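You operate a simulated robot arm through the tools that you are given. There is no shell and no other tool. Be economical: measure what you need, move in short steps, check, and stop when the job is done.

The job below is to be done with a simulated robot arm. You get a single attempt, and the scene is never put back.

## Task
Fit the divider in the slots by the bin and lay the striped cloth in the napkin drawer.
Fine: shut the drawer after. Where these are worked on the way, their far stop is far enough and under half their travel is too little: napkin drawer.
Where things are to end (x, y in the base frame): striped cloth within 60 mm of [940, 10].

Only the result counts: the job must be done as asked and must still hold three seconds after the hand-in. Knocking over, shifting, dropping, spilling or breaking anything else fails it. Flat cloth is picked up by pressing the open fingertips on it (5 to 10 N) and closing them slowly along it; thin cloth reads only 2 to 8 mm in the jaws.

## Robot
A 7-joint arm with a two-finger parallel gripper on a trunk, on a base that drives. Base frame: it is fixed to the floor where the robot stands at the start and does not move with it; the origin is under the middle of the robot, x ahead of it, y to its left, z up. Readings come in mm, degrees, newtons and seconds.
With the tool pointing down near the work surface it reaches from about 480 to 940 mm from the robot's upright axis, wherever it stands. Its first joint turns from -166.0 to 166.0 degrees. Places, roughly: grey napkin (7x15x4 cm) [1000, 200, 700]; inside of the napkin drawer [900, 0, 700]; napkin drawer [1000, 0, 700]; slots by the bin [900, -100, 700]. Payload 3.91 kg.
The tool frame sits at the grasp point between the pads (the TCP): z along the fingers, y along the line on which they close. The tips reach 30 mm beyond it. The gripper opens to 110 mm. The fingers are 20 mm wide and 10 mm thick; the gripper's body (48 by 112 mm) begins 55 mm behind the TCP.
Orientation is that of the tool frame in the base frame, as a unit quaternion [x, y, z, w]. With the fingers straight down and closing along the base's y, the tool's x points along the base's -x, its y along +y and its z along -z.

## Interface
- The arm moves only by the tool send_rows. Its argument "plan" is text: rows parted by semicolons, each of 7 numbers parted by spaces: the finger opening in mm, from 0 to 110, then the shift along the base's x, y, z in units of 250 mm (1.0 is 250 mm), then the turn, a rotation vector about the base's x, y, z in units of 60 degrees (1.0 is 60 degrees). In form: claw dx dy dz ax ay az; .... A call has 1 to 20 rows; each row is the pose to reach, as a shift and turn from the pose commanded when the call began. A call with a number of a shift or a turn outside -1 to 1 is refused whole. A row lasts 0.2 s, in which the tool goes at most 50 mm and 8.6 degrees; a call with a longer step from one row to the next is refused whole, and so is a gripper value outside its range. A pose out of reach is approached as far as the arm can. The call stops where the force on the tool passes 40 N (or 10 N more than at its start, if that is more) or the arm is blocked; 0.2 s more then pass. Each finger travels about 72 mm/s and halts on what it meets, pressing with about 44 N; the grip force reading is that of the motor and also rises with nothing between the fingers. The clock runs only during rows and for 0.2 s after the last one: add rows that repeat a pose to give the fingers time. The reply holds the time, the measured pose of the TCP, the force on the tool along the base axes, the opening and the grip force, in the units named above and with some noise, with the torque about the TCP (base axes, N m) and any sound that the robot's microphone picked up.
- Cameras (640 x 400 px; columns grow to the right, rows downward): "scene" is now at [240.4, -20.3, 1411.4]; the picture's right is [-0.29, -0.96, 0.00], its down [-0.77, 0.23, -0.59] and it looks along [0.57, -0.17, -0.81] (base axes); focal length 293 px, centre (320, 200). "wrist" rides on the gripper at [72, 17, -103] in the tool frame; the picture's right is [-0.23, 0.97, 0.00], its down [-0.76, -0.18, -0.62] and it looks along [-0.61, -0.14, 0.78] (tool axes); focal length 222 px, centre (320, 200). There is no depth. A picture from a camera that has moved, and an enlarged one, comes with that camera's place and axes in the base frame and with its lens.
- get_image(camera): a new picture of that camera. No time passes.
- lift_body(by): slides the trunk up (or, below 0, down) by that many mm; the arm and the scene camera ride with it, the base frame stays. It gives what a move gives, with no picture.
- base_move(legs): drives the robot by 1 to 6 legs, each [ahead, left, turn to the left] in mm, mm and degrees, along the robot's own axes; the way and the turn of a leg run together, so that a leg with both is an arc; at most 1500 mm and 180 degrees a leg. The arm and the cameras ride along, it lands a little off, and it stops where it bumps. It gives what a move gives.
- turn_head(pan, tilt): turns the head with the scene camera to pan (to the left, within 86 degrees either way) and tilt (down, from -29 to 69), counted from straight ahead of the robot. It gives what a move gives.
- zoom(camera, box): a new picture of the part [left, top, right, bottom] of that camera's present view, enlarged. No time passes.
- finish_job(): hands the job in; it is judged then, once.

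Work in short steps. Places have to be worked out from the pictures, the camera data and where the tool is seen: move nearer, look again, correct. Check each grasp and each placing, and mend what went wrong. You have 120 turns and 98 pictures in all, those below and enlarged ones among them. Open the gripper and draw the arm clear of the work before you hand the job in, unless the task says otherwise; then end with one line.

The tools are called after ">>>" by a JSON object that holds its "name" and its "arguments". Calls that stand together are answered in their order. send_rows: Moves the arm, as the interface text tells. Its arguments: {"type":"object","properties":{"plan":{"type":"string"}},"required":["plan"]} The other tools are called the same way: lift_body (by) slides the trunk up or down; base_move (legs) drives the base; turn_head (pan, tilt) turns the head that bears the scene camera; get_image (camera) takes a picture; zoom (camera, box) takes an enlarged picture of a part of a camera's view; finish_job () hands the job in.

At the start:

```text
time_s: 0.0
tcp_pos: [538.5, -134.8, 1136.5]
tool_rot: [0.0, 1.0, 0.0, 0.0]
force: [-0.6, 0.1, 0.6]
torque: [-0.02, 0.02, 0.0]
opening: 110.0
grip_force: 0.1
trunk travel left (down, up): [-625.0, 57.0]
robot x, y, heading: [0.2, -1.9, -0.3]
head pan, tilt: [-16.6, 53.7]
```

scene: 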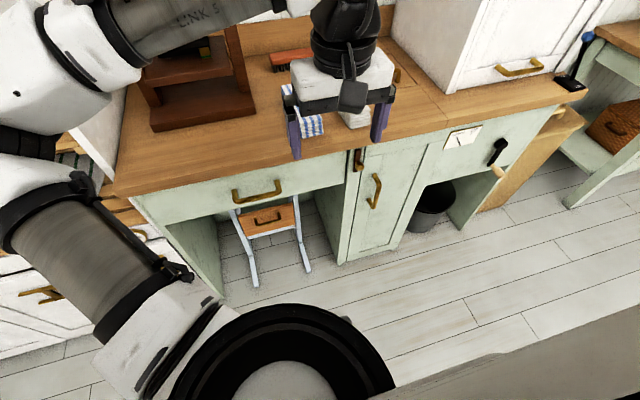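
wrist: 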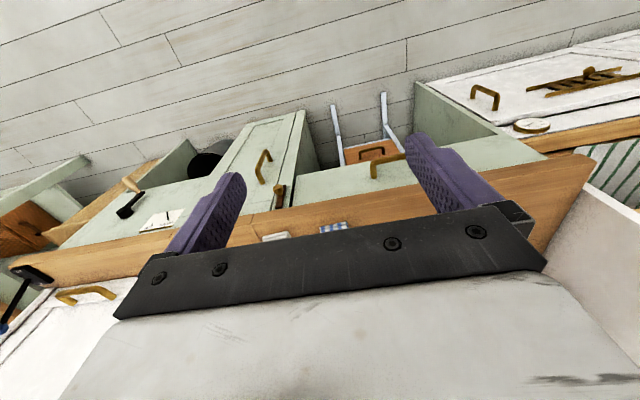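

I see the counter with a drawer, a striped cloth behind the gripper, and other items. I'll enlarge the view around the cloth and to the right.

>>> {"name": "zoom", "arguments": {"camera": "scene", "box": [110, 20, 430, 220]}}

>>> {"name": "zoom", "arguments": {"camera": "scene", "box": [380, 20, 640, 220]}}

>>> {"name": "zoom", "arguments": {"camera": "wrist", "box": [0, 80, 360, 340]}}

```text
2.00 times, centred on (270, 120) of scene
camera zoom: at [240.4, -20.3, 1411.4], right [-0.29, -0.96, 0.0], down [-0.77, 0.23, -0.59], along [0.57, -0.17, -0.81], focal length 586 px, centre (420, 360)
```

zoom: 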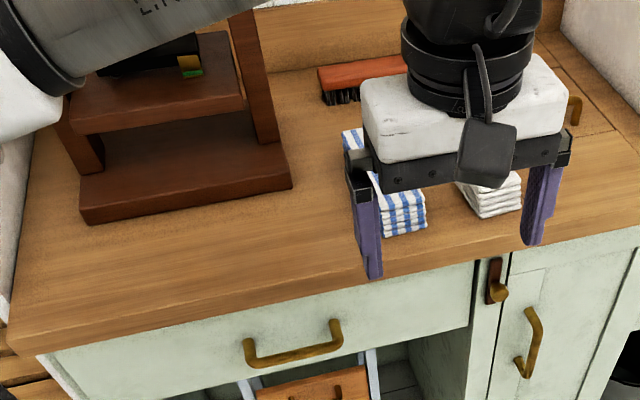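

```text
2.00 times, centred on (510, 120) of scene
camera zoom: at [240.4, -20.3, 1411.4], right [-0.29, -0.96, 0.0], down [-0.77, 0.23, -0.59], along [0.57, -0.17, -0.81], focal length 586 px, centre (-60, 360)
```

zoom: 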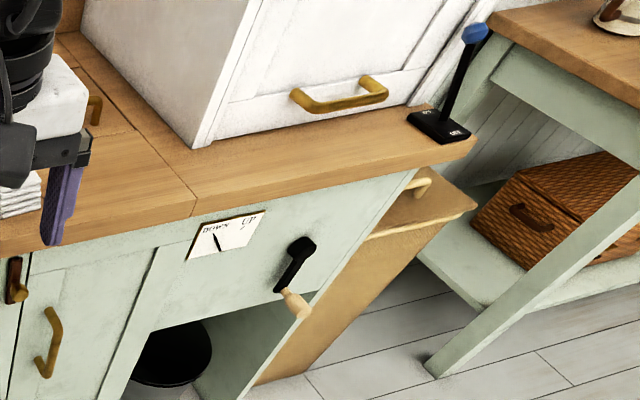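

```text
1.54 times, centred on (180, 210) of wrist
camera zoom: at [467.7, -120.5, 1241.6], right [0.23, 0.97, 0.0], down [0.76, -0.18, 0.62], along [0.61, -0.14, -0.78], focal length 342 px, centre (535, 185)
```

zoom: 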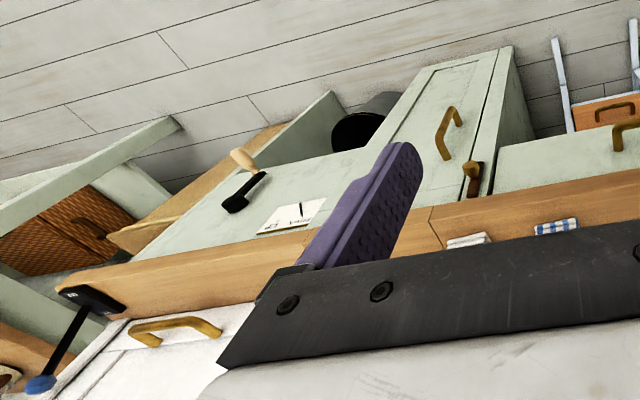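

The arm blocks much of the view. I'll draw the tool up and toward the robot's right, then look again.

>>> {"name": "send_rows", "arguments": {"plan": "110 0 -0.2 0 0 0 0; 110 0 -0.4 0 0 0 0; 110 0 -0.6 0 0 0 0; 110 0 -0.8 0 0 0 0; 110 0 -1 0 0 0 0; 110 -0.15 -1 0 0 0 0; 110 -0.3 -1 0 0 0 0"}}

>>> {"name": "turn_head", "arguments": {"pan": 10, "tilt": 40}}

>>> {"name": "get_image", "arguments": {"camera": "scene"}}

```text
time_s: 1.6
tcp_pos: [462.4, -387.2, 1139.6]
tool_rot: [0.0, 1.0, 0.0, 0.001]
force: [-1.0, -0.8, 0.2]
torque: [0.0, 0.02, 0.0]
opening: 110.2
grip_force: 0.0
trunk travel left (down, up): [-625.0, 57.0]
robot x, y, heading: [-2.5, -1.2, 0.1]
head pan, tilt: [-16.6, 53.7]
```

```text
time_s: 2.5
tcp_pos: [463.8, -387.6, 1139.0]
tool_rot: [0.001, 1.0, 0.001, 0.0]
force: [0.0, 0.9, -0.8]
torque: [0.03, 0.01, 0.0]
opening: 109.8
grip_force: 0.1
trunk travel left (down, up): [-625.0, 57.0]
robot x, y, heading: [3.3, 2.7, 0.4]
head pan, tilt: [10.0, 40.0]
```

```text
92 pictures are left
camera scene: at [253.8, 15.4, 1430.4], right [0.17, -0.98, 0.0], down [-0.63, -0.11, -0.77], along [0.75, 0.13, -0.64], focal length 293 px, centre (320, 200)
```

scene: 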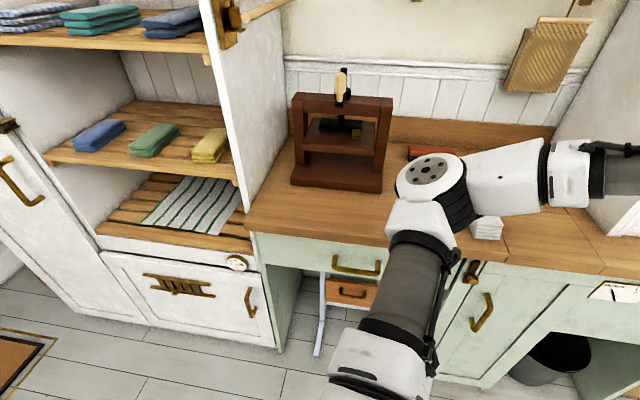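

Many cloths are in view, so I need detail before choosing. I'll enlarge the left, the middle and look to the right.

>>> {"name": "zoom", "arguments": {"camera": "scene", "box": [0, 80, 280, 330]}}

>>> {"name": "zoom", "arguments": {"camera": "scene", "box": [240, 60, 540, 320]}}

>>> {"name": "turn_head", "arguments": {"pan": -45, "tilt": 35}}

>>> {"name": "get_image", "arguments": {"camera": "scene"}}

```text
1.60 times, centred on (140, 205) of scene
camera zoom: at [253.8, 15.4, 1430.4], right [0.17, -0.98, 0.0], down [-0.63, -0.11, -0.77], along [0.75, 0.13, -0.64], focal length 469 px, centre (608, 192)
```

zoom: 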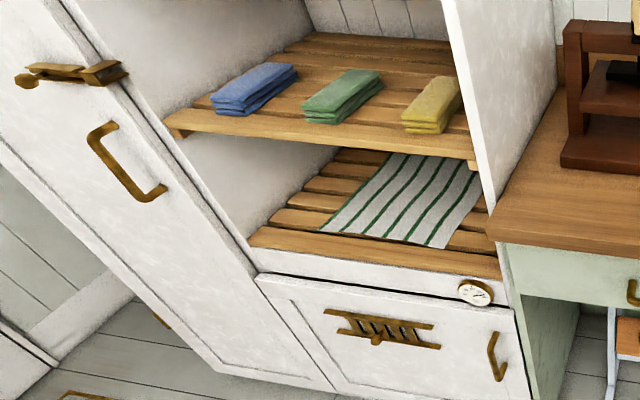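

```text
1.54 times, centred on (390, 190) of scene
camera zoom: at [253.8, 15.4, 1430.4], right [0.17, -0.98, 0.0], down [-0.63, -0.11, -0.77], along [0.75, 0.13, -0.64], focal length 451 px, centre (212, 215)
```

zoom: 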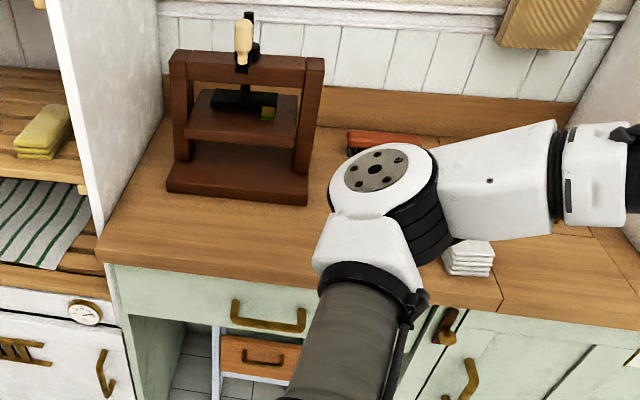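

```text
time_s: 3.8
tcp_pos: [463.5, -385.8, 1139.4]
tool_rot: [0.0, 1.0, 0.0, 0.0]
force: [0.2, -0.6, 0.6]
torque: [0.03, 0.05, 0.0]
opening: 109.9
grip_force: 0.0
trunk travel left (down, up): [-625.0, 57.0]
robot x, y, heading: [-0.6, 3.0, -0.1]
head pan, tilt: [-45.0, 35.0]
```

```text
89 pictures are left
camera scene: at [232.4, -61.5, 1438.0], right [-0.71, -0.71, 0.0], down [-0.41, 0.41, -0.82], along [0.58, -0.58, -0.57], focal length 293 px, centre (320, 200)
```

scene: 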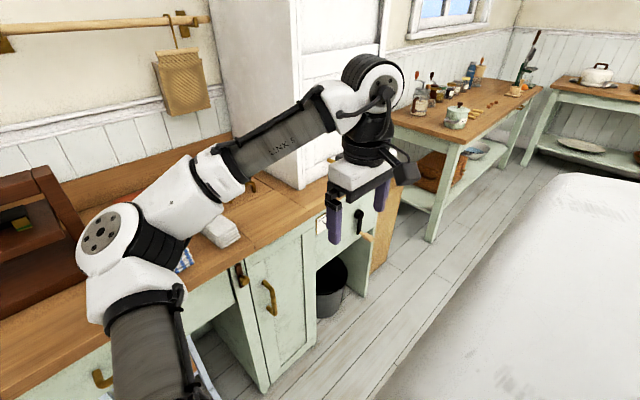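

Most likely the striped cloth is the folded blue-striped one on the counter; the divider isn't seen yet and may be in the drawer. I'll bring the tool nearer the drawer front to view the handle and the latch with the wrist camera.

>>> {"name": "send_rows", "arguments": {"plan": "110 0 0.2 0 0 0 0; 110 0 0.4 -0.1 0 0 0; 110 0 0.6 -0.2 0 0 0; 110 0 0.8 -0.3 0 0 0; 110 0 1 -0.4 0 0 0; 110 0 1 -0.55 0 0 0; 110 0 1 -0.7 0 0 0"}}

>>> {"name": "get_image", "arguments": {"camera": "wrist"}}

>>> {"name": "turn_head", "arguments": {"pan": 0, "tilt": 45}}

>>> {"name": "get_image", "arguments": {"camera": "scene"}}

```text
refused: row 2 steps farther than a row can; nothing moved
```

```text
88 pictures are left
camera wrist: at [392.7, -371.0, 1244.1], right [0.23, 0.97, 0.0], down [0.76, -0.18, 0.62], along [0.61, -0.14, -0.78], focal length 222 px, centre (320, 200)
```

wrist: 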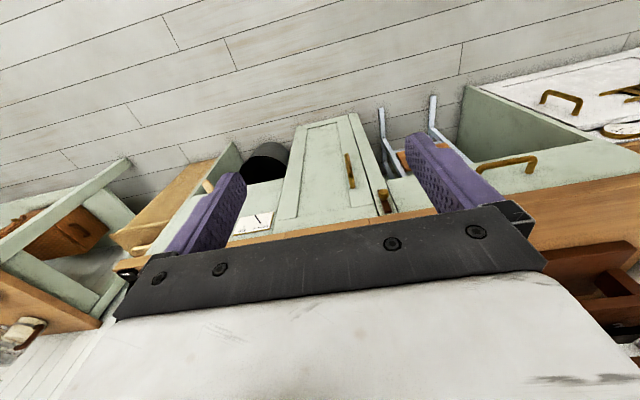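

```text
time_s: 4.9
tcp_pos: [463.2, -386.5, 1139.3]
tool_rot: [-0.001, 1.0, 0.0, 0.0]
force: [0.0, -0.5, -0.5]
torque: [0.0, -0.01, -0.03]
opening: 110.3
grip_force: 0.1
trunk travel left (down, up): [-625.0, 57.0]
robot x, y, heading: [0.3, -3.6, -0.1]
head pan, tilt: [0.0, 45.0]
```

```text
87 pictures are left
camera scene: at [251.4, 0.6, 1423.2], right [0.0, -1.0, 0.0], down [-0.71, 0.0, -0.71], along [0.71, 0.0, -0.71], focal length 293 px, centre (320, 200)
```

scene: 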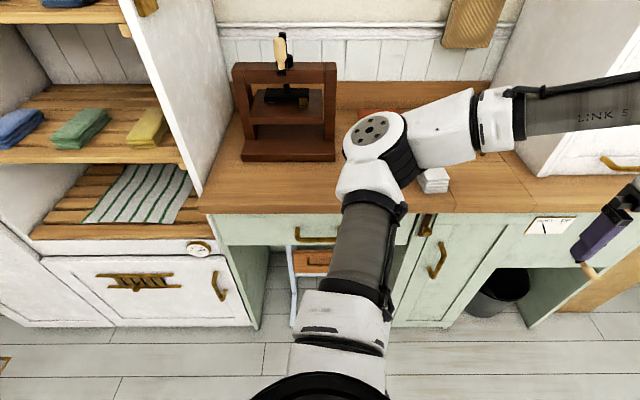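

I'll retry with smaller steps.

>>> {"name": "send_rows", "arguments": {"plan": "110 0 0.18 0 0 0 0; 110 0 0.36 -0.08 0 0 0; 110 0 0.54 -0.16 0 0 0; 110 0 0.72 -0.24 0 0 0; 110 0 0.9 -0.32 0 0 0; 110 0 1 -0.48 0 0 0; 110 0 1 -0.65 0 0 0"}}

>>> {"name": "get_image", "arguments": {"camera": "wrist"}}

>>> {"name": "get_image", "arguments": {"camera": "scene"}}

```text
time_s: 6.5
tcp_pos: [466.9, -136.1, 975.1]
tool_rot: [0.0, 1.0, 0.0, -0.001]
force: [0.0, 0.8, -0.4]
torque: [0.0, 0.01, -0.02]
opening: 110.1
grip_force: 0.0
trunk travel left (down, up): [-625.0, 57.0]
robot x, y, heading: [-0.8, 1.0, -0.0]
head pan, tilt: [0.0, 45.0]
```

```text
86 pictures are left
camera wrist: at [396.1, -121.1, 1079.1], right [0.23, 0.97, 0.0], down [0.76, -0.18, 0.62], along [0.61, -0.14, -0.78], focal length 222 px, centre (320, 200)
```

wrist: 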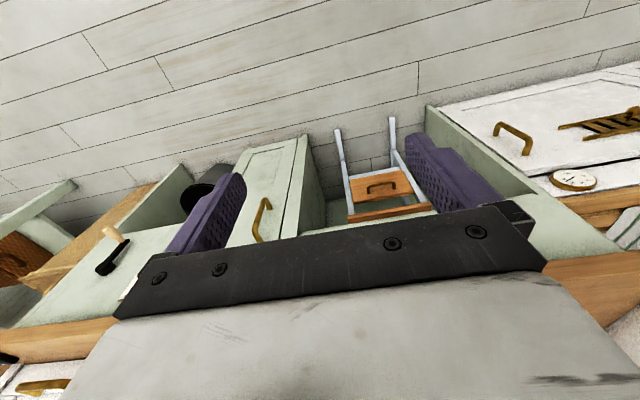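

```text
85 pictures are left
camera scene: at [251.7, 0.6, 1423.2], right [0.0, -1.0, 0.0], down [-0.71, 0.0, -0.71], along [0.71, 0.0, -0.71], focal length 293 px, centre (320, 200)
```

scene: 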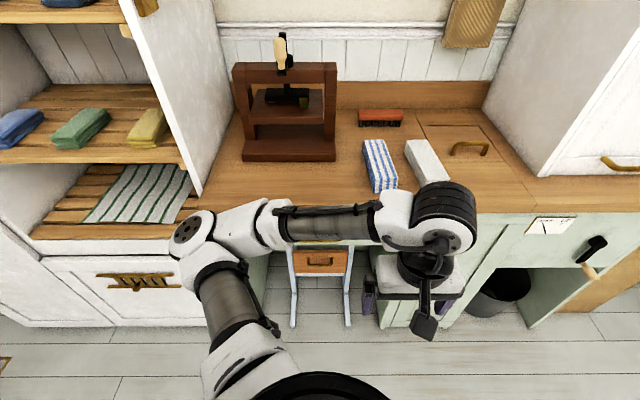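

Now the blue-striped and plain napkins are visible, plus a flap with a handle in the counter. I'll enlarge it.

>>> {"name": "zoom", "arguments": {"camera": "scene", "box": [330, 70, 540, 220]}}

>>> {"name": "zoom", "arguments": {"camera": "scene", "box": [440, 190, 640, 350]}}

>>> {"name": "zoom", "arguments": {"camera": "scene", "box": [200, 20, 410, 220]}}

```text
2.67 times, centred on (435, 145) of scene
camera zoom: at [251.7, 0.6, 1423.2], right [0.0, -1.0, 0.0], down [-0.71, 0.0, -0.71], along [0.71, 0.0, -0.71], focal length 782 px, centre (13, 347)
```

zoom: 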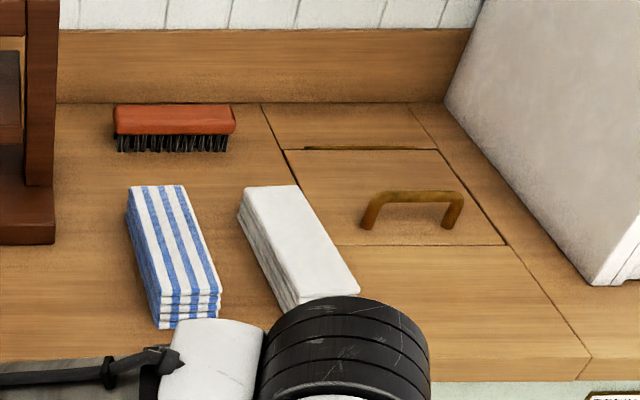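

```text
2.50 times, centred on (540, 270) of scene
camera zoom: at [251.7, 0.6, 1423.2], right [0.0, -1.0, 0.0], down [-0.71, 0.0, -0.71], along [0.71, 0.0, -0.71], focal length 733 px, centre (-230, 25)
```

zoom: 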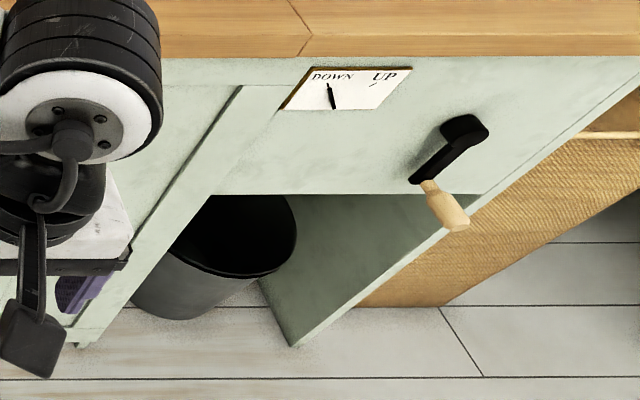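

```text
2.00 times, centred on (305, 120) of scene
camera zoom: at [251.7, 0.6, 1423.2], right [0.0, -1.0, 0.0], down [-0.71, 0.0, -0.71], along [0.71, 0.0, -0.71], focal length 586 px, centre (350, 360)
```

zoom: 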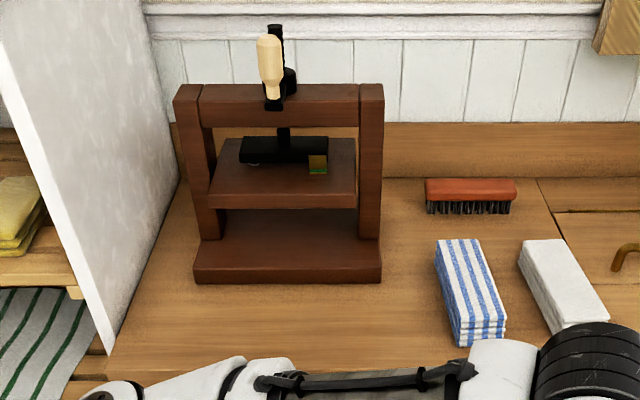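

The slots and divider are probably inside the drawer, whose handle I put near (790, 0, 730). I'll start turning the tool to point forward with the fingers closing vertically, about the axis (1,-1,-1), while shifting forward.

>>> {"name": "send_rows", "arguments": {"plan": "110 0.07 0.05 0 0.077 -0.077 -0.077; 110 0.14 0.1 0 0.154 -0.154 -0.154; 110 0.21 0.15 0 0.231 -0.231 -0.231; 110 0.28 0.2 0 0.308 -0.308 -0.308; 110 0.35 0.25 0 0.385 -0.385 -0.385; 110 0.42 0.3 0 0.462 -0.462 -0.462; 110 0.49 0.35 0 0.539 -0.539 -0.539; 110 0.54 0.4 0 0.616 -0.616 -0.616"}}

>>> {"name": "send_rows", "arguments": {"plan": "110 0 0 -0.05 0.077 -0.077 -0.077; 110 0 0 -0.1 0.154 -0.154 -0.154; 110 0 0 -0.15 0.231 -0.231 -0.231; 110 0 0 -0.2 0.308 -0.308 -0.308; 110 0 0 -0.25 0.385 -0.385 -0.385; 110 0 0 -0.3 0.462 -0.462 -0.462; 110 0 0 -0.35 0.539 -0.539 -0.539"}}

>>> {"name": "get_image", "arguments": {"camera": "wrist"}}

>>> {"name": "get_image", "arguments": {"camera": "scene"}}

```text
time_s: 8.3
tcp_pos: [631.2, -51.0, 975.0]
tool_rot: [0.307, 0.847, 0.307, 0.306]
force: [-0.1, 0.2, 0.0]
torque: [0.02, 0.01, -0.01]
opening: 109.8
grip_force: 0.1
out of reach, approached as far as the arm can: row 3, 4, 5, 6, 7, 8
trunk travel left (down, up): [-625.0, 57.0]
robot x, y, heading: [-0.5, -0.9, 0.2]
head pan, tilt: [0.0, 45.0]
```

```text
time_s: 9.9
tcp_pos: [629.9, -52.9, 886.5]
tool_rot: [0.501, 0.498, 0.501, 0.5]
force: [-0.6, 0.1, 0.5]
torque: [0.01, 0.0, -0.01]
opening: 110.2
grip_force: 0.0
out of reach, approached as far as the arm can: row 1, 2, 3, 4, 5
trunk travel left (down, up): [-625.0, 57.0]
robot x, y, heading: [0.3, -0.2, -0.1]
head pan, tilt: [0.0, 45.0]
```

```text
81 pictures are left
camera wrist: at [528.6, 18.8, 904.8], right [0.0, -0.23, 0.97], down [-0.62, -0.76, -0.18], along [0.78, -0.61, -0.14], focal length 222 px, centre (320, 200)
```

wrist: 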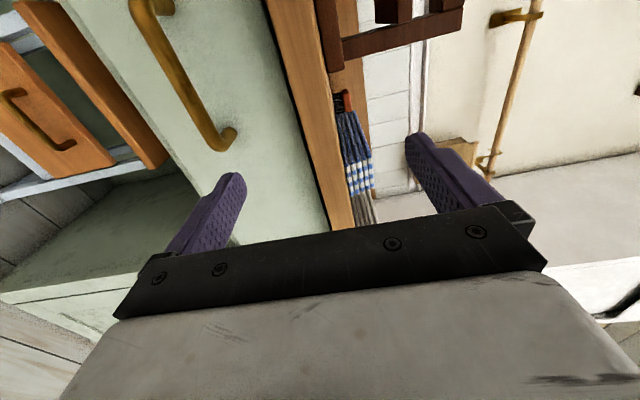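

```text
80 pictures are left
camera scene: at [251.6, -0.2, 1423.2], right [0.0, -1.0, 0.0], down [-0.71, 0.0, -0.71], along [0.71, 0.0, -0.71], focal length 293 px, centre (320, 200)
```

scene: 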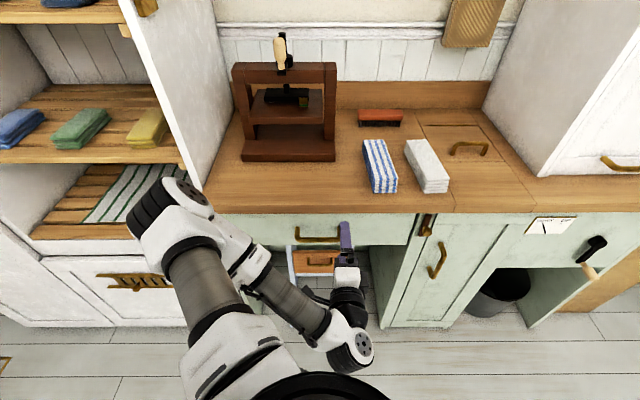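

Triangulating from both pictures, the handle's right end is near (730, -50, 797), the middle near y -5. I'll line up at y -5, z 797 and look.

>>> {"name": "send_rows", "arguments": {"plan": "80 0 0.1 -0.12 0 0 0; 60 0 0.19 -0.24 0 0 0; 60 0.04 0.19 -0.36 0 0 0"}}

>>> {"name": "get_image", "arguments": {"camera": "wrist"}}

>>> {"name": "zoom", "arguments": {"camera": "scene", "box": [220, 180, 460, 330]}}

```text
time_s: 10.7
tcp_pos: [640.5, -4.5, 795.5]
tool_rot: [0.501, 0.5, 0.5, 0.5]
force: [0.1, -0.6, 0.0]
torque: [0.03, 0.03, 0.01]
opening: 60.2
grip_force: 0.0
trunk travel left (down, up): [-625.0, 57.0]
robot x, y, heading: [0.1, -2.2, 0.1]
head pan, tilt: [0.0, 45.0]
```

```text
79 pictures are left
camera wrist: at [538.3, 67.1, 814.8], right [0.0, -0.23, 0.97], down [-0.62, -0.76, -0.18], along [0.78, -0.61, -0.14], focal length 222 px, centre (320, 200)
```

wrist: 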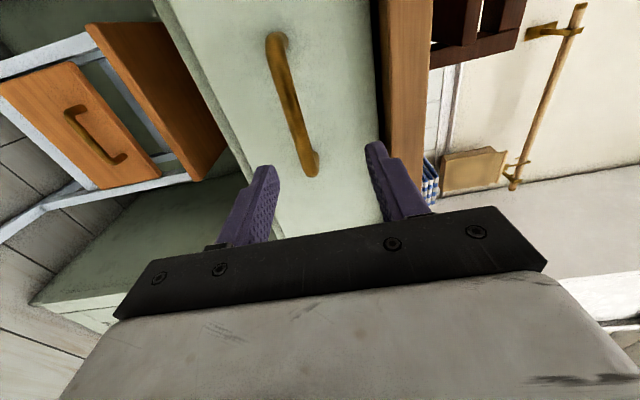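

```text
2.67 times, centred on (340, 255) of scene
camera zoom: at [251.8, 0.6, 1423.1], right [0.0, -1.0, 0.0], down [-0.71, 0.0, -0.71], along [0.71, 0.0, -0.71], focal length 782 px, centre (267, 53)
```

zoom: 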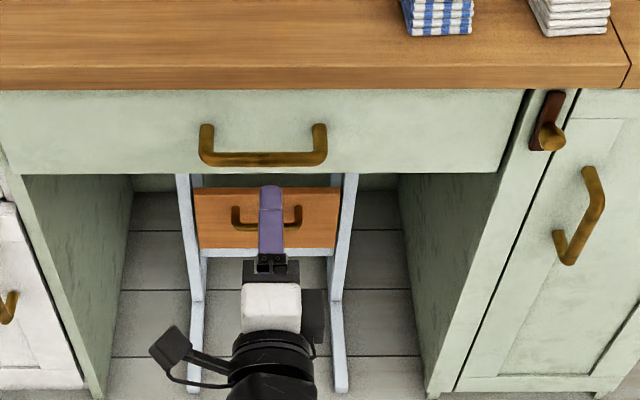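

Refined: the bar lies near (747, 2, 780). I'll lower 15 mm and advance with the jaws astride it.

>>> {"name": "send_rows", "arguments": {"plan": "60 0 0.02 -0.06 0 0 0; 60 0.16 0.02 -0.06 0 0 0; 60 0.3 0.02 -0.06 0 0 0; 60 0.36 0.02 -0.06 0 0 0; 60 0.38 0.02 -0.06 0 0 0"}}

>>> {"name": "get_image", "arguments": {"camera": "wrist"}}

```text
time_s: 11.9
tcp_pos: [735.1, 1.4, 781.0]
tool_rot: [0.5, 0.5, 0.5, 0.5]
force: [1.3, -0.6, -0.1]
torque: [0.01, 0.0, -0.01]
opening: 60.0
grip_force: 0.1
trunk travel left (down, up): [-625.0, 57.0]
robot x, y, heading: [-1.2, 0.4, 0.1]
head pan, tilt: [0.0, 45.0]
```

```text
77 pictures are left
camera wrist: at [634.1, 72.6, 800.0], right [0.0, -0.23, 0.97], down [-0.62, -0.76, -0.18], along [0.78, -0.61, -0.14], focal length 222 px, centre (320, 200)
```

wrist: 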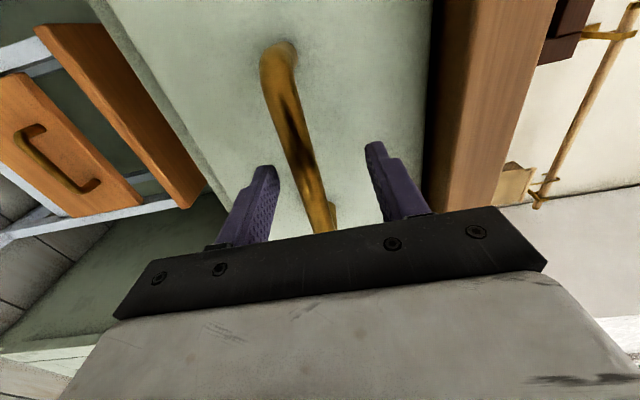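

The bar is between the fingers. I'll close on it.

>>> {"name": "send_rows", "arguments": {"plan": "40 0 0 0 0 0 0; 20 0 0 0 0 0 0; 0 0 0 0 0 0 0; 0 0 0 0 0 0 0"}}

```text
time_s: 12.9
tcp_pos: [736.6, 2.9, 774.5]
tool_rot: [0.503, 0.503, 0.497, 0.497]
force: [-2.6, 0.8, -37.9]
torque: [-0.02, 0.23, 0.13]
opening: 15.6
grip_force: 44.8
trunk travel left (down, up): [-625.0, 57.0]
robot x, y, heading: [-2.6, -1.6, -0.1]
head pan, tilt: [0.0, 45.0]
```

Held with a 16 mm bar, but with a vertical load, so I'll lower slightly and start pulling.

>>> {"name": "send_rows", "arguments": {"plan": "0 0 0 -0.028 0 0 0; 0 -0.05 0 -0.028 0 0 0; 0 -0.1 0 -0.028 0 0 0; 0 -0.15 0 -0.028 0 0 0; 0 -0.2 0 -0.028 0 0 0"}}

```text
time_s: 14.1
tcp_pos: [685.9, 1.8, 775.1]
tool_rot: [0.501, 0.499, 0.499, 0.501]
force: [0.8, -5.2, 2.5]
torque: [0.01, 0.12, 0.21]
opening: 15.9
grip_force: 45.1
trunk travel left (down, up): [-625.0, 57.0]
robot x, y, heading: [-1.6, 2.7, 0.1]
head pan, tilt: [0.0, 45.0]
```

It moved 50 mm with little force. I'll check with a picture.

>>> {"name": "get_image", "arguments": {"camera": "scene"}}

```text
76 pictures are left
camera scene: at [251.4, 0.4, 1423.3], right [0.0, -1.0, 0.0], down [-0.71, 0.0, -0.71], along [0.71, 0.0, -0.71], focal length 293 px, centre (320, 200)
```

scene: 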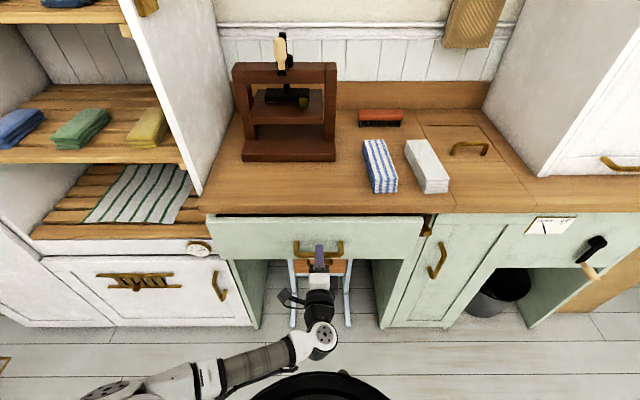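

The drawer is opening. I'll pull on with the arm.

>>> {"name": "send_rows", "arguments": {"plan": "0 -0.08 0 0 0 0 0; 0 -0.16 0 0 0 0 0; 0 -0.24 0 0 0 0 0; 0 -0.32 0 0 0 0 0; 0 -0.4 0 0 0 0 0"}}

>>> {"name": "base_move", "arguments": {"legs": [[-100, 0, 0]]}}

>>> {"name": "get_image", "arguments": {"camera": "scene"}}

```text
time_s: 15.3
tcp_pos: [633.6, 0.8, 774.4]
tool_rot: [0.5, 0.499, 0.501, 0.501]
force: [-2.2, -3.1, 10.6]
torque: [0.0, -0.14, -0.62]
opening: 15.5
grip_force: 45.4
out of reach, approached as far as the arm can: row 3, 4, 5
trunk travel left (down, up): [-625.0, 57.0]
robot x, y, heading: [0.9, 2.0, -0.1]
head pan, tilt: [0.0, 45.0]
```

```text
time_s: 16.4
tcp_pos: [535.0, 1.0, 774.9]
tool_rot: [0.5, 0.5, 0.499, 0.501]
force: [0.1, -0.8, 13.7]
torque: [-0.04, -0.11, 0.6]
opening: 15.4
grip_force: 45.4
trunk travel left (down, up): [-625.0, 57.0]
robot x, y, heading: [-101.3, 1.0, -0.3]
head pan, tilt: [0.0, 45.0]
```

```text
75 pictures are left
camera scene: at [150.5, 0.2, 1423.5], right [0.0, -1.0, 0.0], down [-0.71, 0.0, -0.71], along [0.71, 0.0, -0.71], focal length 293 px, centre (320, 200)
```

scene: 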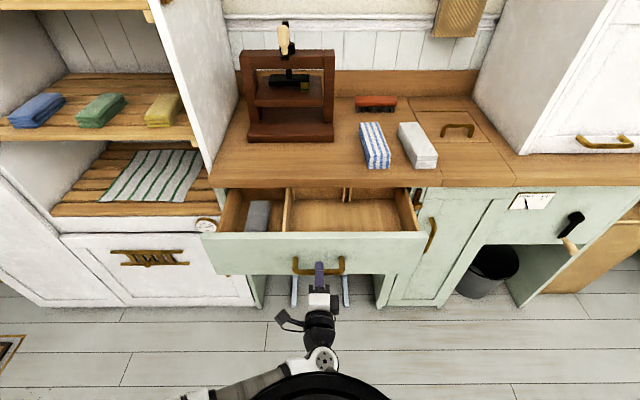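

The drawer is open 200 mm; a grey napkin lies in the left compartment and slots are on a cross-wall further back. I'll pull to the stop.

>>> {"name": "base_move", "arguments": {"legs": [[-100, 0, 0]]}}

>>> {"name": "zoom", "arguments": {"camera": "scene", "box": [180, 120, 480, 320]}}

```text
time_s: 17.6
tcp_pos: [434.0, 0.5, 774.6]
tool_rot: [0.5, 0.499, 0.5, 0.501]
force: [0.1, -9.2, 8.7]
torque: [-0.08, -0.03, -0.08]
opening: 15.8
grip_force: 44.7
trunk travel left (down, up): [-625.0, 57.0]
robot x, y, heading: [-200.7, 1.0, 0.3]
head pan, tilt: [0.0, 45.0]
```

```text
2.00 times, centred on (330, 220) of scene
camera zoom: at [50.5, 0.0, 1423.4], right [0.0, -1.0, 0.0], down [-0.71, 0.0, -0.71], along [0.71, 0.0, -0.71], focal length 586 px, centre (300, 160)
```

zoom: 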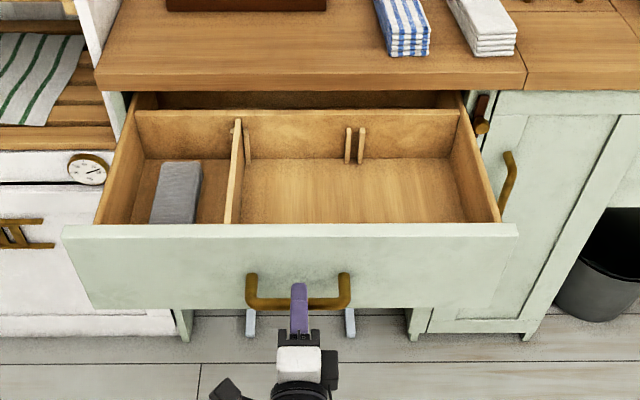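

The drawer is out 300 mm. Guides for a divider sit on its back wall right of centre. I'll release the handle, back off, then look for the loose divider.

>>> {"name": "send_rows", "arguments": {"plan": "20 0 0 0 0 0 0; 40 0 0 0 0 0 0; 60 0 0 0 0 0 0; 70 0 0 0 0 0 0"}}

>>> {"name": "base_move", "arguments": {"legs": [[-120, 0, 0]]}}

>>> {"name": "turn_head", "arguments": {"pan": 0, "tilt": 30}}

>>> {"name": "get_image", "arguments": {"camera": "scene"}}

>>> {"name": "turn_head", "arguments": {"pan": -55, "tilt": 25}}

>>> {"name": "get_image", "arguments": {"camera": "scene"}}

>>> {"name": "turn_head", "arguments": {"pan": 60, "tilt": 25}}

>>> {"name": "get_image", "arguments": {"camera": "scene"}}

```text
time_s: 18.6
tcp_pos: [436.1, 0.9, 775.5]
tool_rot: [0.5, 0.499, 0.5, 0.5]
force: [0.8, 0.0, 0.4]
torque: [-0.02, 0.0, 0.01]
opening: 70.1
grip_force: 0.0
trunk travel left (down, up): [-625.0, 57.0]
robot x, y, heading: [-202.3, 0.3, -0.1]
head pan, tilt: [0.0, 45.0]
```

```text
time_s: 19.8
tcp_pos: [317.8, 0.7, 774.7]
tool_rot: [0.499, 0.499, 0.5, 0.501]
force: [-0.4, 0.1, -0.4]
torque: [-0.03, 0.02, 0.0]
opening: 70.0
grip_force: 0.0
trunk travel left (down, up): [-625.0, 57.0]
robot x, y, heading: [-319.2, -1.2, -0.4]
head pan, tilt: [0.0, 45.0]
```

```text
time_s: 20.6
tcp_pos: [318.7, 1.6, 774.6]
tool_rot: [0.5, 0.499, 0.5, 0.501]
force: [0.5, 0.6, -0.1]
torque: [0.01, -0.01, 0.02]
opening: 70.0
grip_force: 0.0
trunk travel left (down, up): [-625.0, 57.0]
robot x, y, heading: [-315.9, -0.2, 0.1]
head pan, tilt: [0.0, 30.0]
```

```text
73 pictures are left
camera scene: at [-56.3, 1.0, 1445.7], right [0.0, -1.0, 0.0], down [-0.5, 0.0, -0.87], along [0.87, 0.0, -0.5], focal length 293 px, centre (320, 200)
```

scene: 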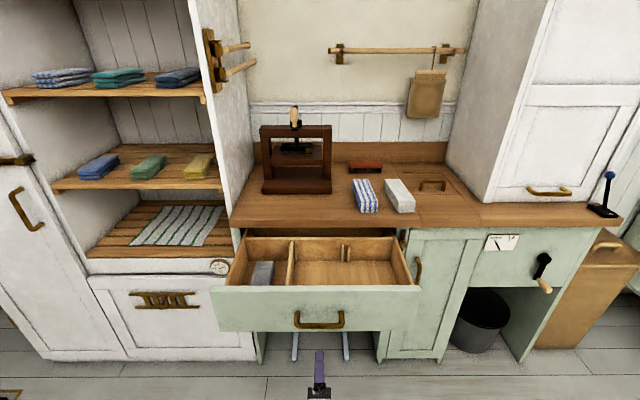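

```text
time_s: 21.8
tcp_pos: [318.7, 1.3, 774.1]
tool_rot: [0.5, 0.499, 0.5, 0.501]
force: [-0.1, 0.1, 0.7]
torque: [0.04, 0.01, 0.02]
opening: 69.7
grip_force: 0.1
trunk travel left (down, up): [-625.0, 57.0]
robot x, y, heading: [-317.4, -2.3, -0.1]
head pan, tilt: [-55.0, 25.0]
```

```text
72 pictures are left
camera scene: at [-93.7, -74.5, 1453.7], right [-0.82, -0.57, 0.0], down [-0.24, 0.35, -0.91], along [0.52, -0.74, -0.42], focal length 293 px, centre (320, 200)
```

scene: 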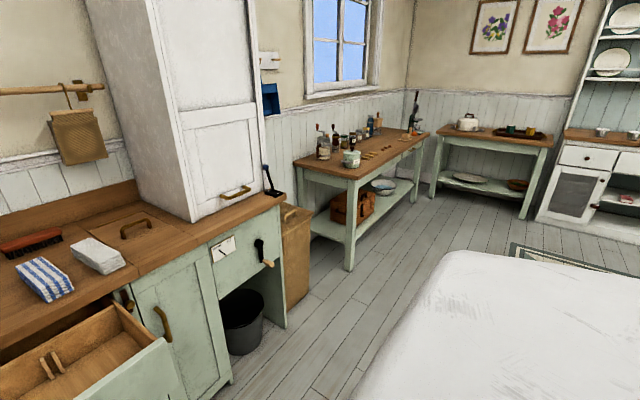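

```text
time_s: 23.8
tcp_pos: [318.5, 1.4, 774.1]
tool_rot: [0.5, 0.498, 0.501, 0.501]
force: [-0.1, -0.2, 0.9]
torque: [0.03, 0.02, 0.02]
opening: 69.6
grip_force: 0.1
trunk travel left (down, up): [-625.0, 57.0]
robot x, y, heading: [-314.6, 3.3, 0.1]
head pan, tilt: [60.0, 25.0]
```

```text
71 pictures are left
camera scene: at [-100.5, 80.7, 1453.7], right [0.87, -0.5, 0.0], down [-0.21, -0.37, -0.91], along [0.45, 0.78, -0.42], focal length 293 px, centre (320, 200)
```

scene: 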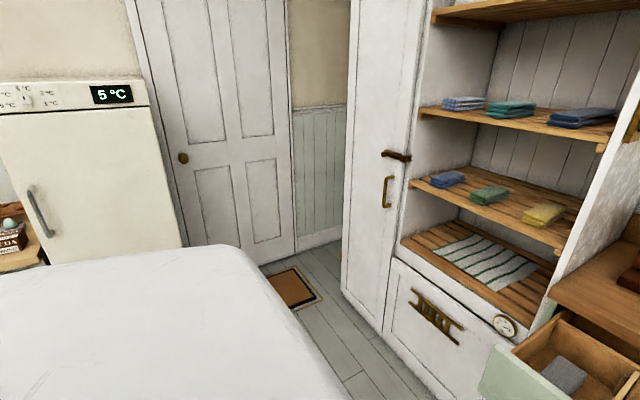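

No loose divider lies anywhere in the room; the board at y≈+95 in the drawer seems to sit in one pair of guides, with the empty pair at y≈-83, the side of the bin. I'll raise the tool and turn it back to point down to look into the drawer closely.

>>> {"name": "send_rows", "arguments": {"plan": "70 0 0 0.15 0 0 0; 70 0 0 0.3 0 0 0; 70 0 0 0.45 -0.077 0.077 0.077; 70 0 0 0.6 -0.154 0.154 0.154; 70 0 0 0.7 -0.231 0.231 0.231; 70 0 0 0.8 -0.308 0.308 0.308; 70 0 0 0.9 -0.385 0.385 0.385; 70 0 0 0.9 -0.462 0.462 0.462; 70 0 0 0.9 -0.539 0.539 0.539; 70 0 0 0.9 -0.616 0.616 0.616"}}

>>> {"name": "send_rows", "arguments": {"plan": "70 0 0 0 -0.077 0.077 0.077; 70 0 0 0 -0.154 0.154 0.154; 70 0 0 0 -0.231 0.231 0.231; 70 0 0 0 -0.308 0.308 0.308; 70 0 0 0 -0.385 0.385 0.385; 70 0 0 0 -0.462 0.462 0.462; 70 0 0 0 -0.539 0.539 0.539; 70 0 0 0 -0.539 0.539 0.539"}}

>>> {"name": "base_move", "arguments": {"legs": [[150, 0, 0]]}}

>>> {"name": "get_image", "arguments": {"camera": "wrist"}}

>>> {"name": "turn_head", "arguments": {"pan": 0, "tilt": 50}}

>>> {"name": "get_image", "arguments": {"camera": "scene"}}

```text
time_s: 26.1
tcp_pos: [323.2, 85.2, 1061.9]
tool_rot: [0.196, 0.854, 0.391, 0.28]
force: [-0.2, 0.0, -1.0]
torque: [0.01, -0.03, 0.01]
opening: 70.2
grip_force: 0.1
out of reach, approached as far as the arm can: row 4, 5, 6, 7, 8, 9
trunk travel left (down, up): [-625.0, 57.0]
robot x, y, heading: [-318.7, 4.2, 0.1]
head pan, tilt: [60.0, 25.0]
stopped in row 10: the arm was blocked; the commanded pose is now the measured one
```

```text
time_s: 27.9
tcp_pos: [321.3, 84.8, 1062.6]
tool_rot: [-0.028, 0.99, 0.136, -0.038]
force: [0.3, 0.2, -0.3]
torque: [0.01, 0.0, -0.05]
opening: 70.1
grip_force: 0.1
trunk travel left (down, up): [-625.0, 57.0]
robot x, y, heading: [-316.4, -1.7, 0.0]
head pan, tilt: [60.0, 25.0]
```

```text
time_s: 29.3
tcp_pos: [469.6, 83.8, 1060.8]
tool_rot: [-0.028, 0.99, 0.136, -0.038]
force: [-0.2, 0.0, -0.8]
torque: [-0.03, 0.06, 0.01]
opening: 69.8
grip_force: 0.0
trunk travel left (down, up): [-625.0, 57.0]
robot x, y, heading: [-170.1, -3.2, -0.1]
head pan, tilt: [60.0, 25.0]
```

```text
70 pictures are left
camera wrist: at [406.5, 65.9, 1171.6], right [0.18, 0.95, 0.25], down [0.82, -0.29, 0.5], along [0.55, 0.11, -0.83], focal length 222 px, centre (320, 200)
```

wrist: 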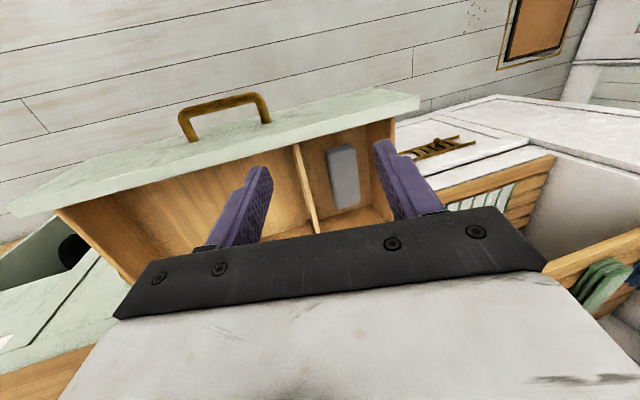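

```text
time_s: 30.6
tcp_pos: [468.1, 83.6, 1062.9]
tool_rot: [-0.028, 0.99, 0.136, -0.038]
force: [0.1, -0.5, 0.7]
torque: [0.01, -0.04, 0.02]
opening: 70.1
grip_force: 0.0
trunk travel left (down, up): [-625.0, 57.0]
robot x, y, heading: [-166.5, 0.9, 0.1]
head pan, tilt: [0.0, 50.0]
```

```text
69 pictures are left
camera scene: at [77.0, 0.8, 1416.3], right [0.0, -1.0, 0.0], down [-0.77, 0.0, -0.64], along [0.64, 0.0, -0.77], focal length 293 px, centre (320, 200)
```

scene: 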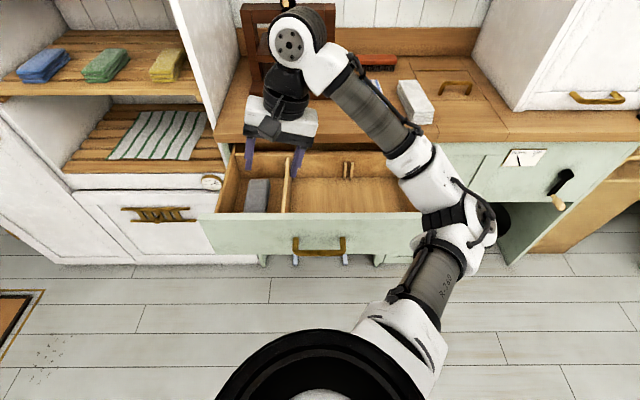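

The tool is tilted about 16°; I'll straighten it, and enlarge the drawer view.

>>> {"name": "send_rows", "arguments": {"plan": "70 0 -0.05 0 -0.1 -0.03 -0.02; 70 0 -0.1 0 -0.2 -0.06 -0.04; 70 0 -0.15 0 -0.26 -0.073 -0.053; 70 0 -0.15 0 -0.26 -0.073 -0.053"}}

>>> {"name": "zoom", "arguments": {"camera": "scene", "box": [200, 130, 440, 280]}}

>>> {"name": "zoom", "arguments": {"camera": "wrist", "box": [40, 70, 440, 300]}}

```text
time_s: 31.6
tcp_pos: [469.1, 45.5, 1061.2]
tool_rot: [0.0, 1.0, 0.0, 0.001]
force: [-0.3, 0.4, 0.4]
torque: [0.01, 0.03, 0.04]
opening: 70.0
grip_force: 0.2
trunk travel left (down, up): [-625.0, 57.0]
robot x, y, heading: [-172.3, 3.4, 0.0]
head pan, tilt: [0.0, 50.0]
```

```text
2.67 times, centred on (320, 205) of scene
camera zoom: at [77.1, 0.8, 1416.2], right [0.0, -1.0, 0.0], down [-0.77, 0.0, -0.64], along [0.64, 0.0, -0.77], focal length 782 px, centre (320, 187)
```

zoom: 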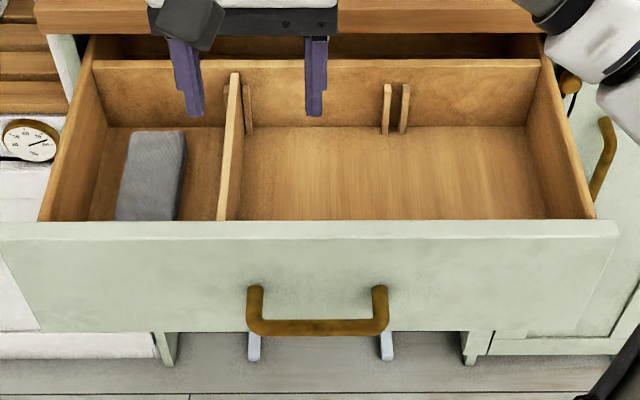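

```text
1.60 times, centred on (240, 185) of wrist
camera zoom: at [397.6, 60.0, 1166.3], right [0.23, 0.97, 0.0], down [0.76, -0.18, 0.62], along [0.61, -0.14, -0.78], focal length 355 px, centre (448, 224)
```

zoom: 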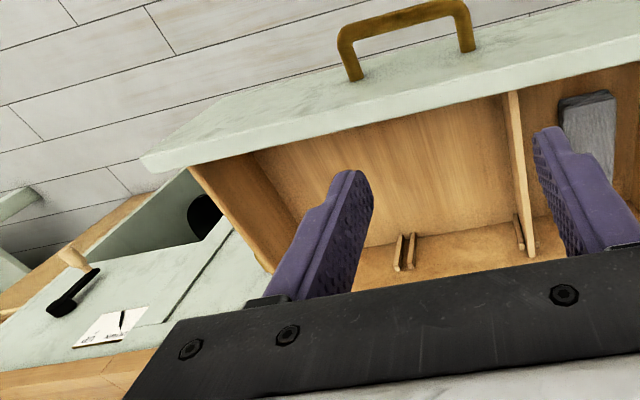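

The board stands in the left guides (y≈98) spanning the drawer front to back, top z≈800; the empty right guides are at y≈-91. I'll hover over the middle of the board.

>>> {"name": "send_rows", "arguments": {"plan": "60 0.13 0.04 -0.1 0 0 0; 60 0.26 0.08 -0.2 0 0 0; 60 0.4 0.12 -0.3 0 0 0; 60 0.53 0.16 -0.4 0 0 0; 60 0.66 0.2 -0.5 0 0 0; 60 0.66 0.21 -0.64 0 0 0"}}

>>> {"name": "get_image", "arguments": {"camera": "wrist"}}

>>> {"name": "zoom", "arguments": {"camera": "scene", "box": [200, 130, 440, 280]}}

```text
time_s: 33.0
tcp_pos: [633.0, 97.7, 902.9]
tool_rot: [-0.001, 1.0, 0.001, 0.001]
force: [-0.8, 1.4, 0.0]
torque: [0.01, 0.01, 0.01]
opening: 60.0
grip_force: 0.0
trunk travel left (down, up): [-625.0, 57.0]
robot x, y, heading: [-169.1, 3.5, 0.1]
head pan, tilt: [0.0, 50.0]
```

```text
66 pictures are left
camera wrist: at [561.6, 112.8, 1007.9], right [0.23, 0.97, 0.0], down [0.76, -0.18, 0.62], along [0.61, -0.14, -0.78], focal length 222 px, centre (320, 200)
```

wrist: 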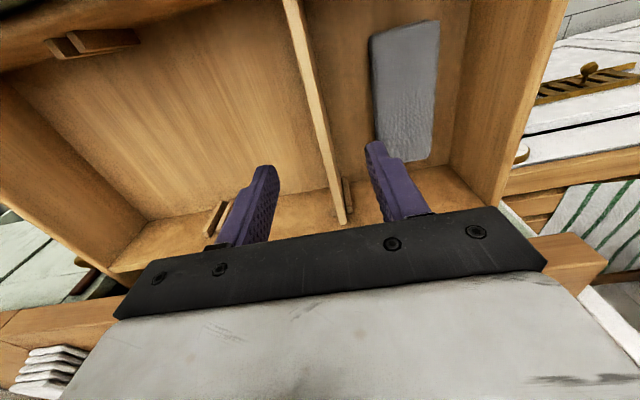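

```text
2.67 times, centred on (320, 205) of scene
camera zoom: at [77.2, 0.7, 1416.2], right [0.0, -1.0, 0.0], down [-0.77, 0.0, -0.64], along [0.64, 0.0, -0.77], focal length 782 px, centre (320, 187)
```

zoom: 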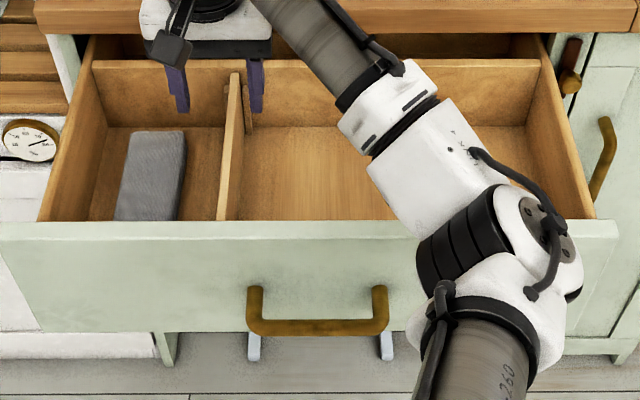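

The board's top edge runs at y≈94, z≈800. I'll descend astride it, watching force.

>>> {"name": "send_rows", "arguments": {"plan": "60 0 -0.014 -0.1 0 0 0; 60 0 -0.014 -0.2 0 0 0; 60 0 -0.014 -0.3 0 0 0; 60 0 -0.014 -0.36 0 0 0; 60 0 -0.014 -0.4 0 0 0"}}

>>> {"name": "get_image", "arguments": {"camera": "wrist"}}

```text
time_s: 34.2
tcp_pos: [633.4, 96.6, 802.4]
tool_rot: [-0.001, 1.0, 0.001, 0.0]
force: [-0.4, 0.1, 0.7]
torque: [-0.01, -0.01, 0.01]
opening: 59.9
grip_force: 0.0
trunk travel left (down, up): [-625.0, 57.0]
robot x, y, heading: [-171.1, -0.2, -0.1]
head pan, tilt: [0.0, 50.0]
```

```text
64 pictures are left
camera wrist: at [562.1, 111.0, 906.9], right [0.23, 0.97, 0.0], down [0.76, -0.18, 0.62], along [0.61, -0.14, -0.78], focal length 222 px, centre (320, 200)
```

wrist: 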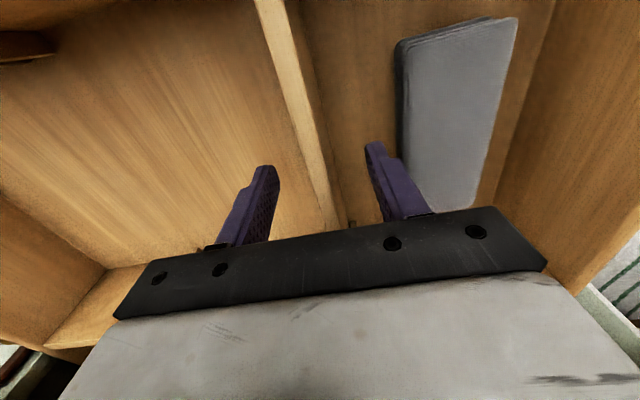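

The board is between the fingers; I'll close gently.

>>> {"name": "send_rows", "arguments": {"plan": "40 0 0 0 0 0 0; 25 0 0 0 0 0 0; 15 0 0 0 0 0 0; 5 0 0 0 0 0 0; 0 0 0 0 0 0 0"}}

```text
time_s: 35.4
tcp_pos: [634.1, 95.8, 802.3]
tool_rot: [0.0, 1.0, 0.001, 0.001]
force: [0.2, 1.7, -0.6]
torque: [-0.03, -0.1, 0.04]
opening: 9.3
grip_force: 44.3
trunk travel left (down, up): [-625.0, 57.0]
robot x, y, heading: [-172.2, -2.5, -0.0]
head pan, tilt: [0.0, 50.0]
```

Gripped, 9 mm thick, at y≈96. I'll lift straight up a little to see whether it is loose.

>>> {"name": "send_rows", "arguments": {"plan": "0 0 0 0.03 0 0 0; 0 0 0 0.08 0 0 0; 0 0 0 0.14 0 0 0; 0 0 0 0.2 0 0 0"}}

>>> {"name": "get_image", "arguments": {"camera": "wrist"}}

>>> {"name": "zoom", "arguments": {"camera": "scene", "box": [200, 130, 440, 280]}}

```text
time_s: 36.4
tcp_pos: [632.9, 95.7, 852.5]
tool_rot: [-0.001, 1.0, 0.001, 0.001]
force: [-0.3, 1.9, -0.5]
torque: [0.07, -0.1, 0.13]
opening: 9.3
grip_force: 44.6
trunk travel left (down, up): [-625.0, 57.0]
robot x, y, heading: [-171.6, 0.7, 0.2]
head pan, tilt: [0.0, 50.0]
```

```text
63 pictures are left
camera wrist: at [562.1, 110.7, 957.0], right [0.23, 0.97, 0.0], down [0.76, -0.18, 0.62], along [0.61, -0.14, -0.78], focal length 222 px, centre (320, 200)
```

wrist: 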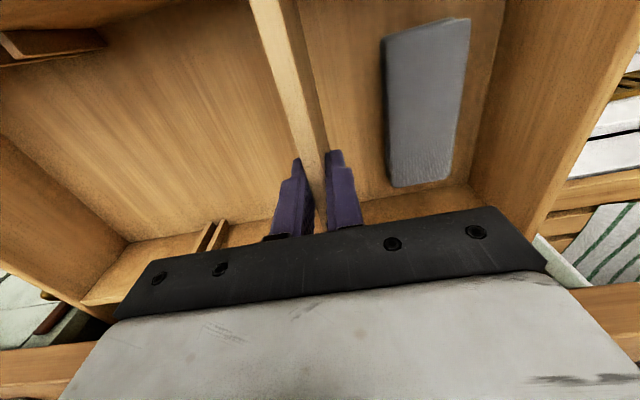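

```text
2.67 times, centred on (320, 205) of scene
camera zoom: at [77.0, 0.9, 1416.2], right [0.0, -1.0, 0.0], down [-0.77, 0.0, -0.64], along [0.64, 0.0, -0.77], focal length 782 px, centre (320, 187)
```

zoom: 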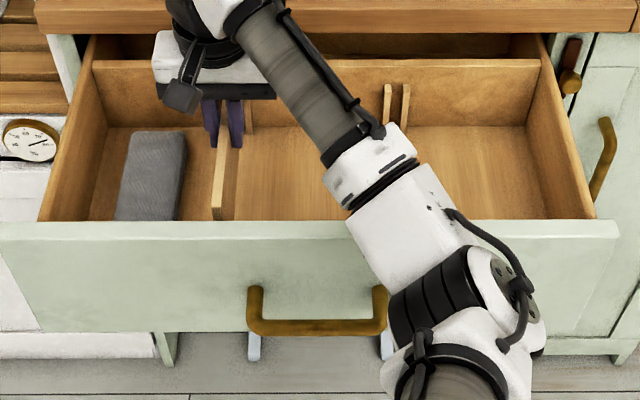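

It's loose. I'll lift clear of the guides and then look at both guide pairs.

>>> {"name": "send_rows", "arguments": {"plan": "0 0 0 0.15 0 0 0; 0 0 0 0.3 0 0 0; 0 0 0 0.4 0 0 0; 0 0 0 0.4 0 0 0"}}

>>> {"name": "get_image", "arguments": {"camera": "wrist"}}

>>> {"name": "zoom", "arguments": {"camera": "scene", "box": [260, 140, 380, 220]}}

```text
time_s: 37.4
tcp_pos: [631.0, 95.7, 953.4]
tool_rot: [-0.001, 1.0, 0.001, 0.001]
force: [-8.2, 0.8, 1.5]
torque: [0.01, 0.18, -0.02]
opening: 9.6
grip_force: 44.2
trunk travel left (down, up): [-625.0, 57.0]
robot x, y, heading: [-174.1, 1.9, -0.1]
head pan, tilt: [0.0, 50.0]
```

```text
61 pictures are left
camera wrist: at [561.1, 110.0, 1057.1], right [0.23, 0.97, 0.0], down [0.76, -0.18, 0.63], along [0.61, -0.14, -0.78], focal length 222 px, centre (320, 200)
```

wrist: 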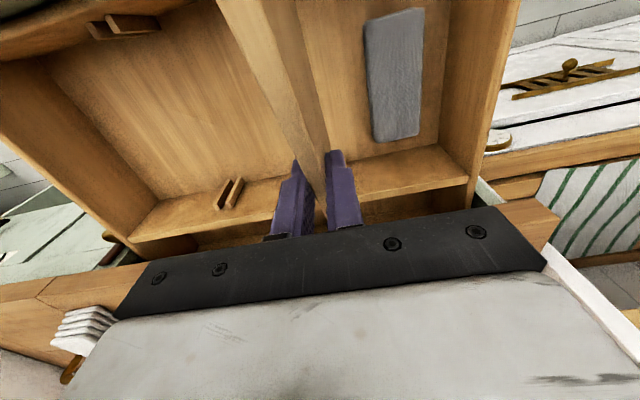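

```text
5.00 times, centred on (320, 180) of scene
camera zoom: at [76.2, 0.7, 1416.5], right [0.0, -1.0, 0.0], down [-0.77, 0.0, -0.64], along [0.64, 0.0, -0.77], focal length 1466 px, centre (320, 300)
```

zoom: 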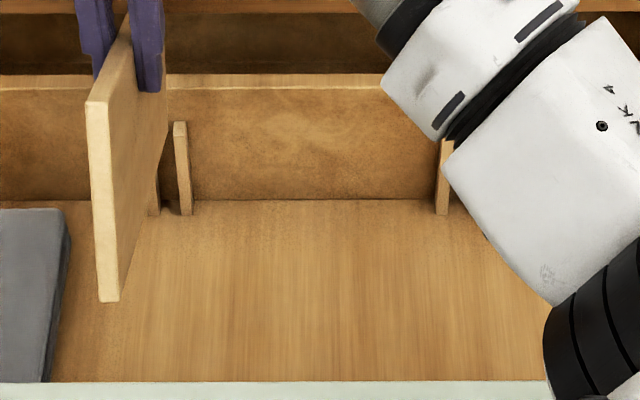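

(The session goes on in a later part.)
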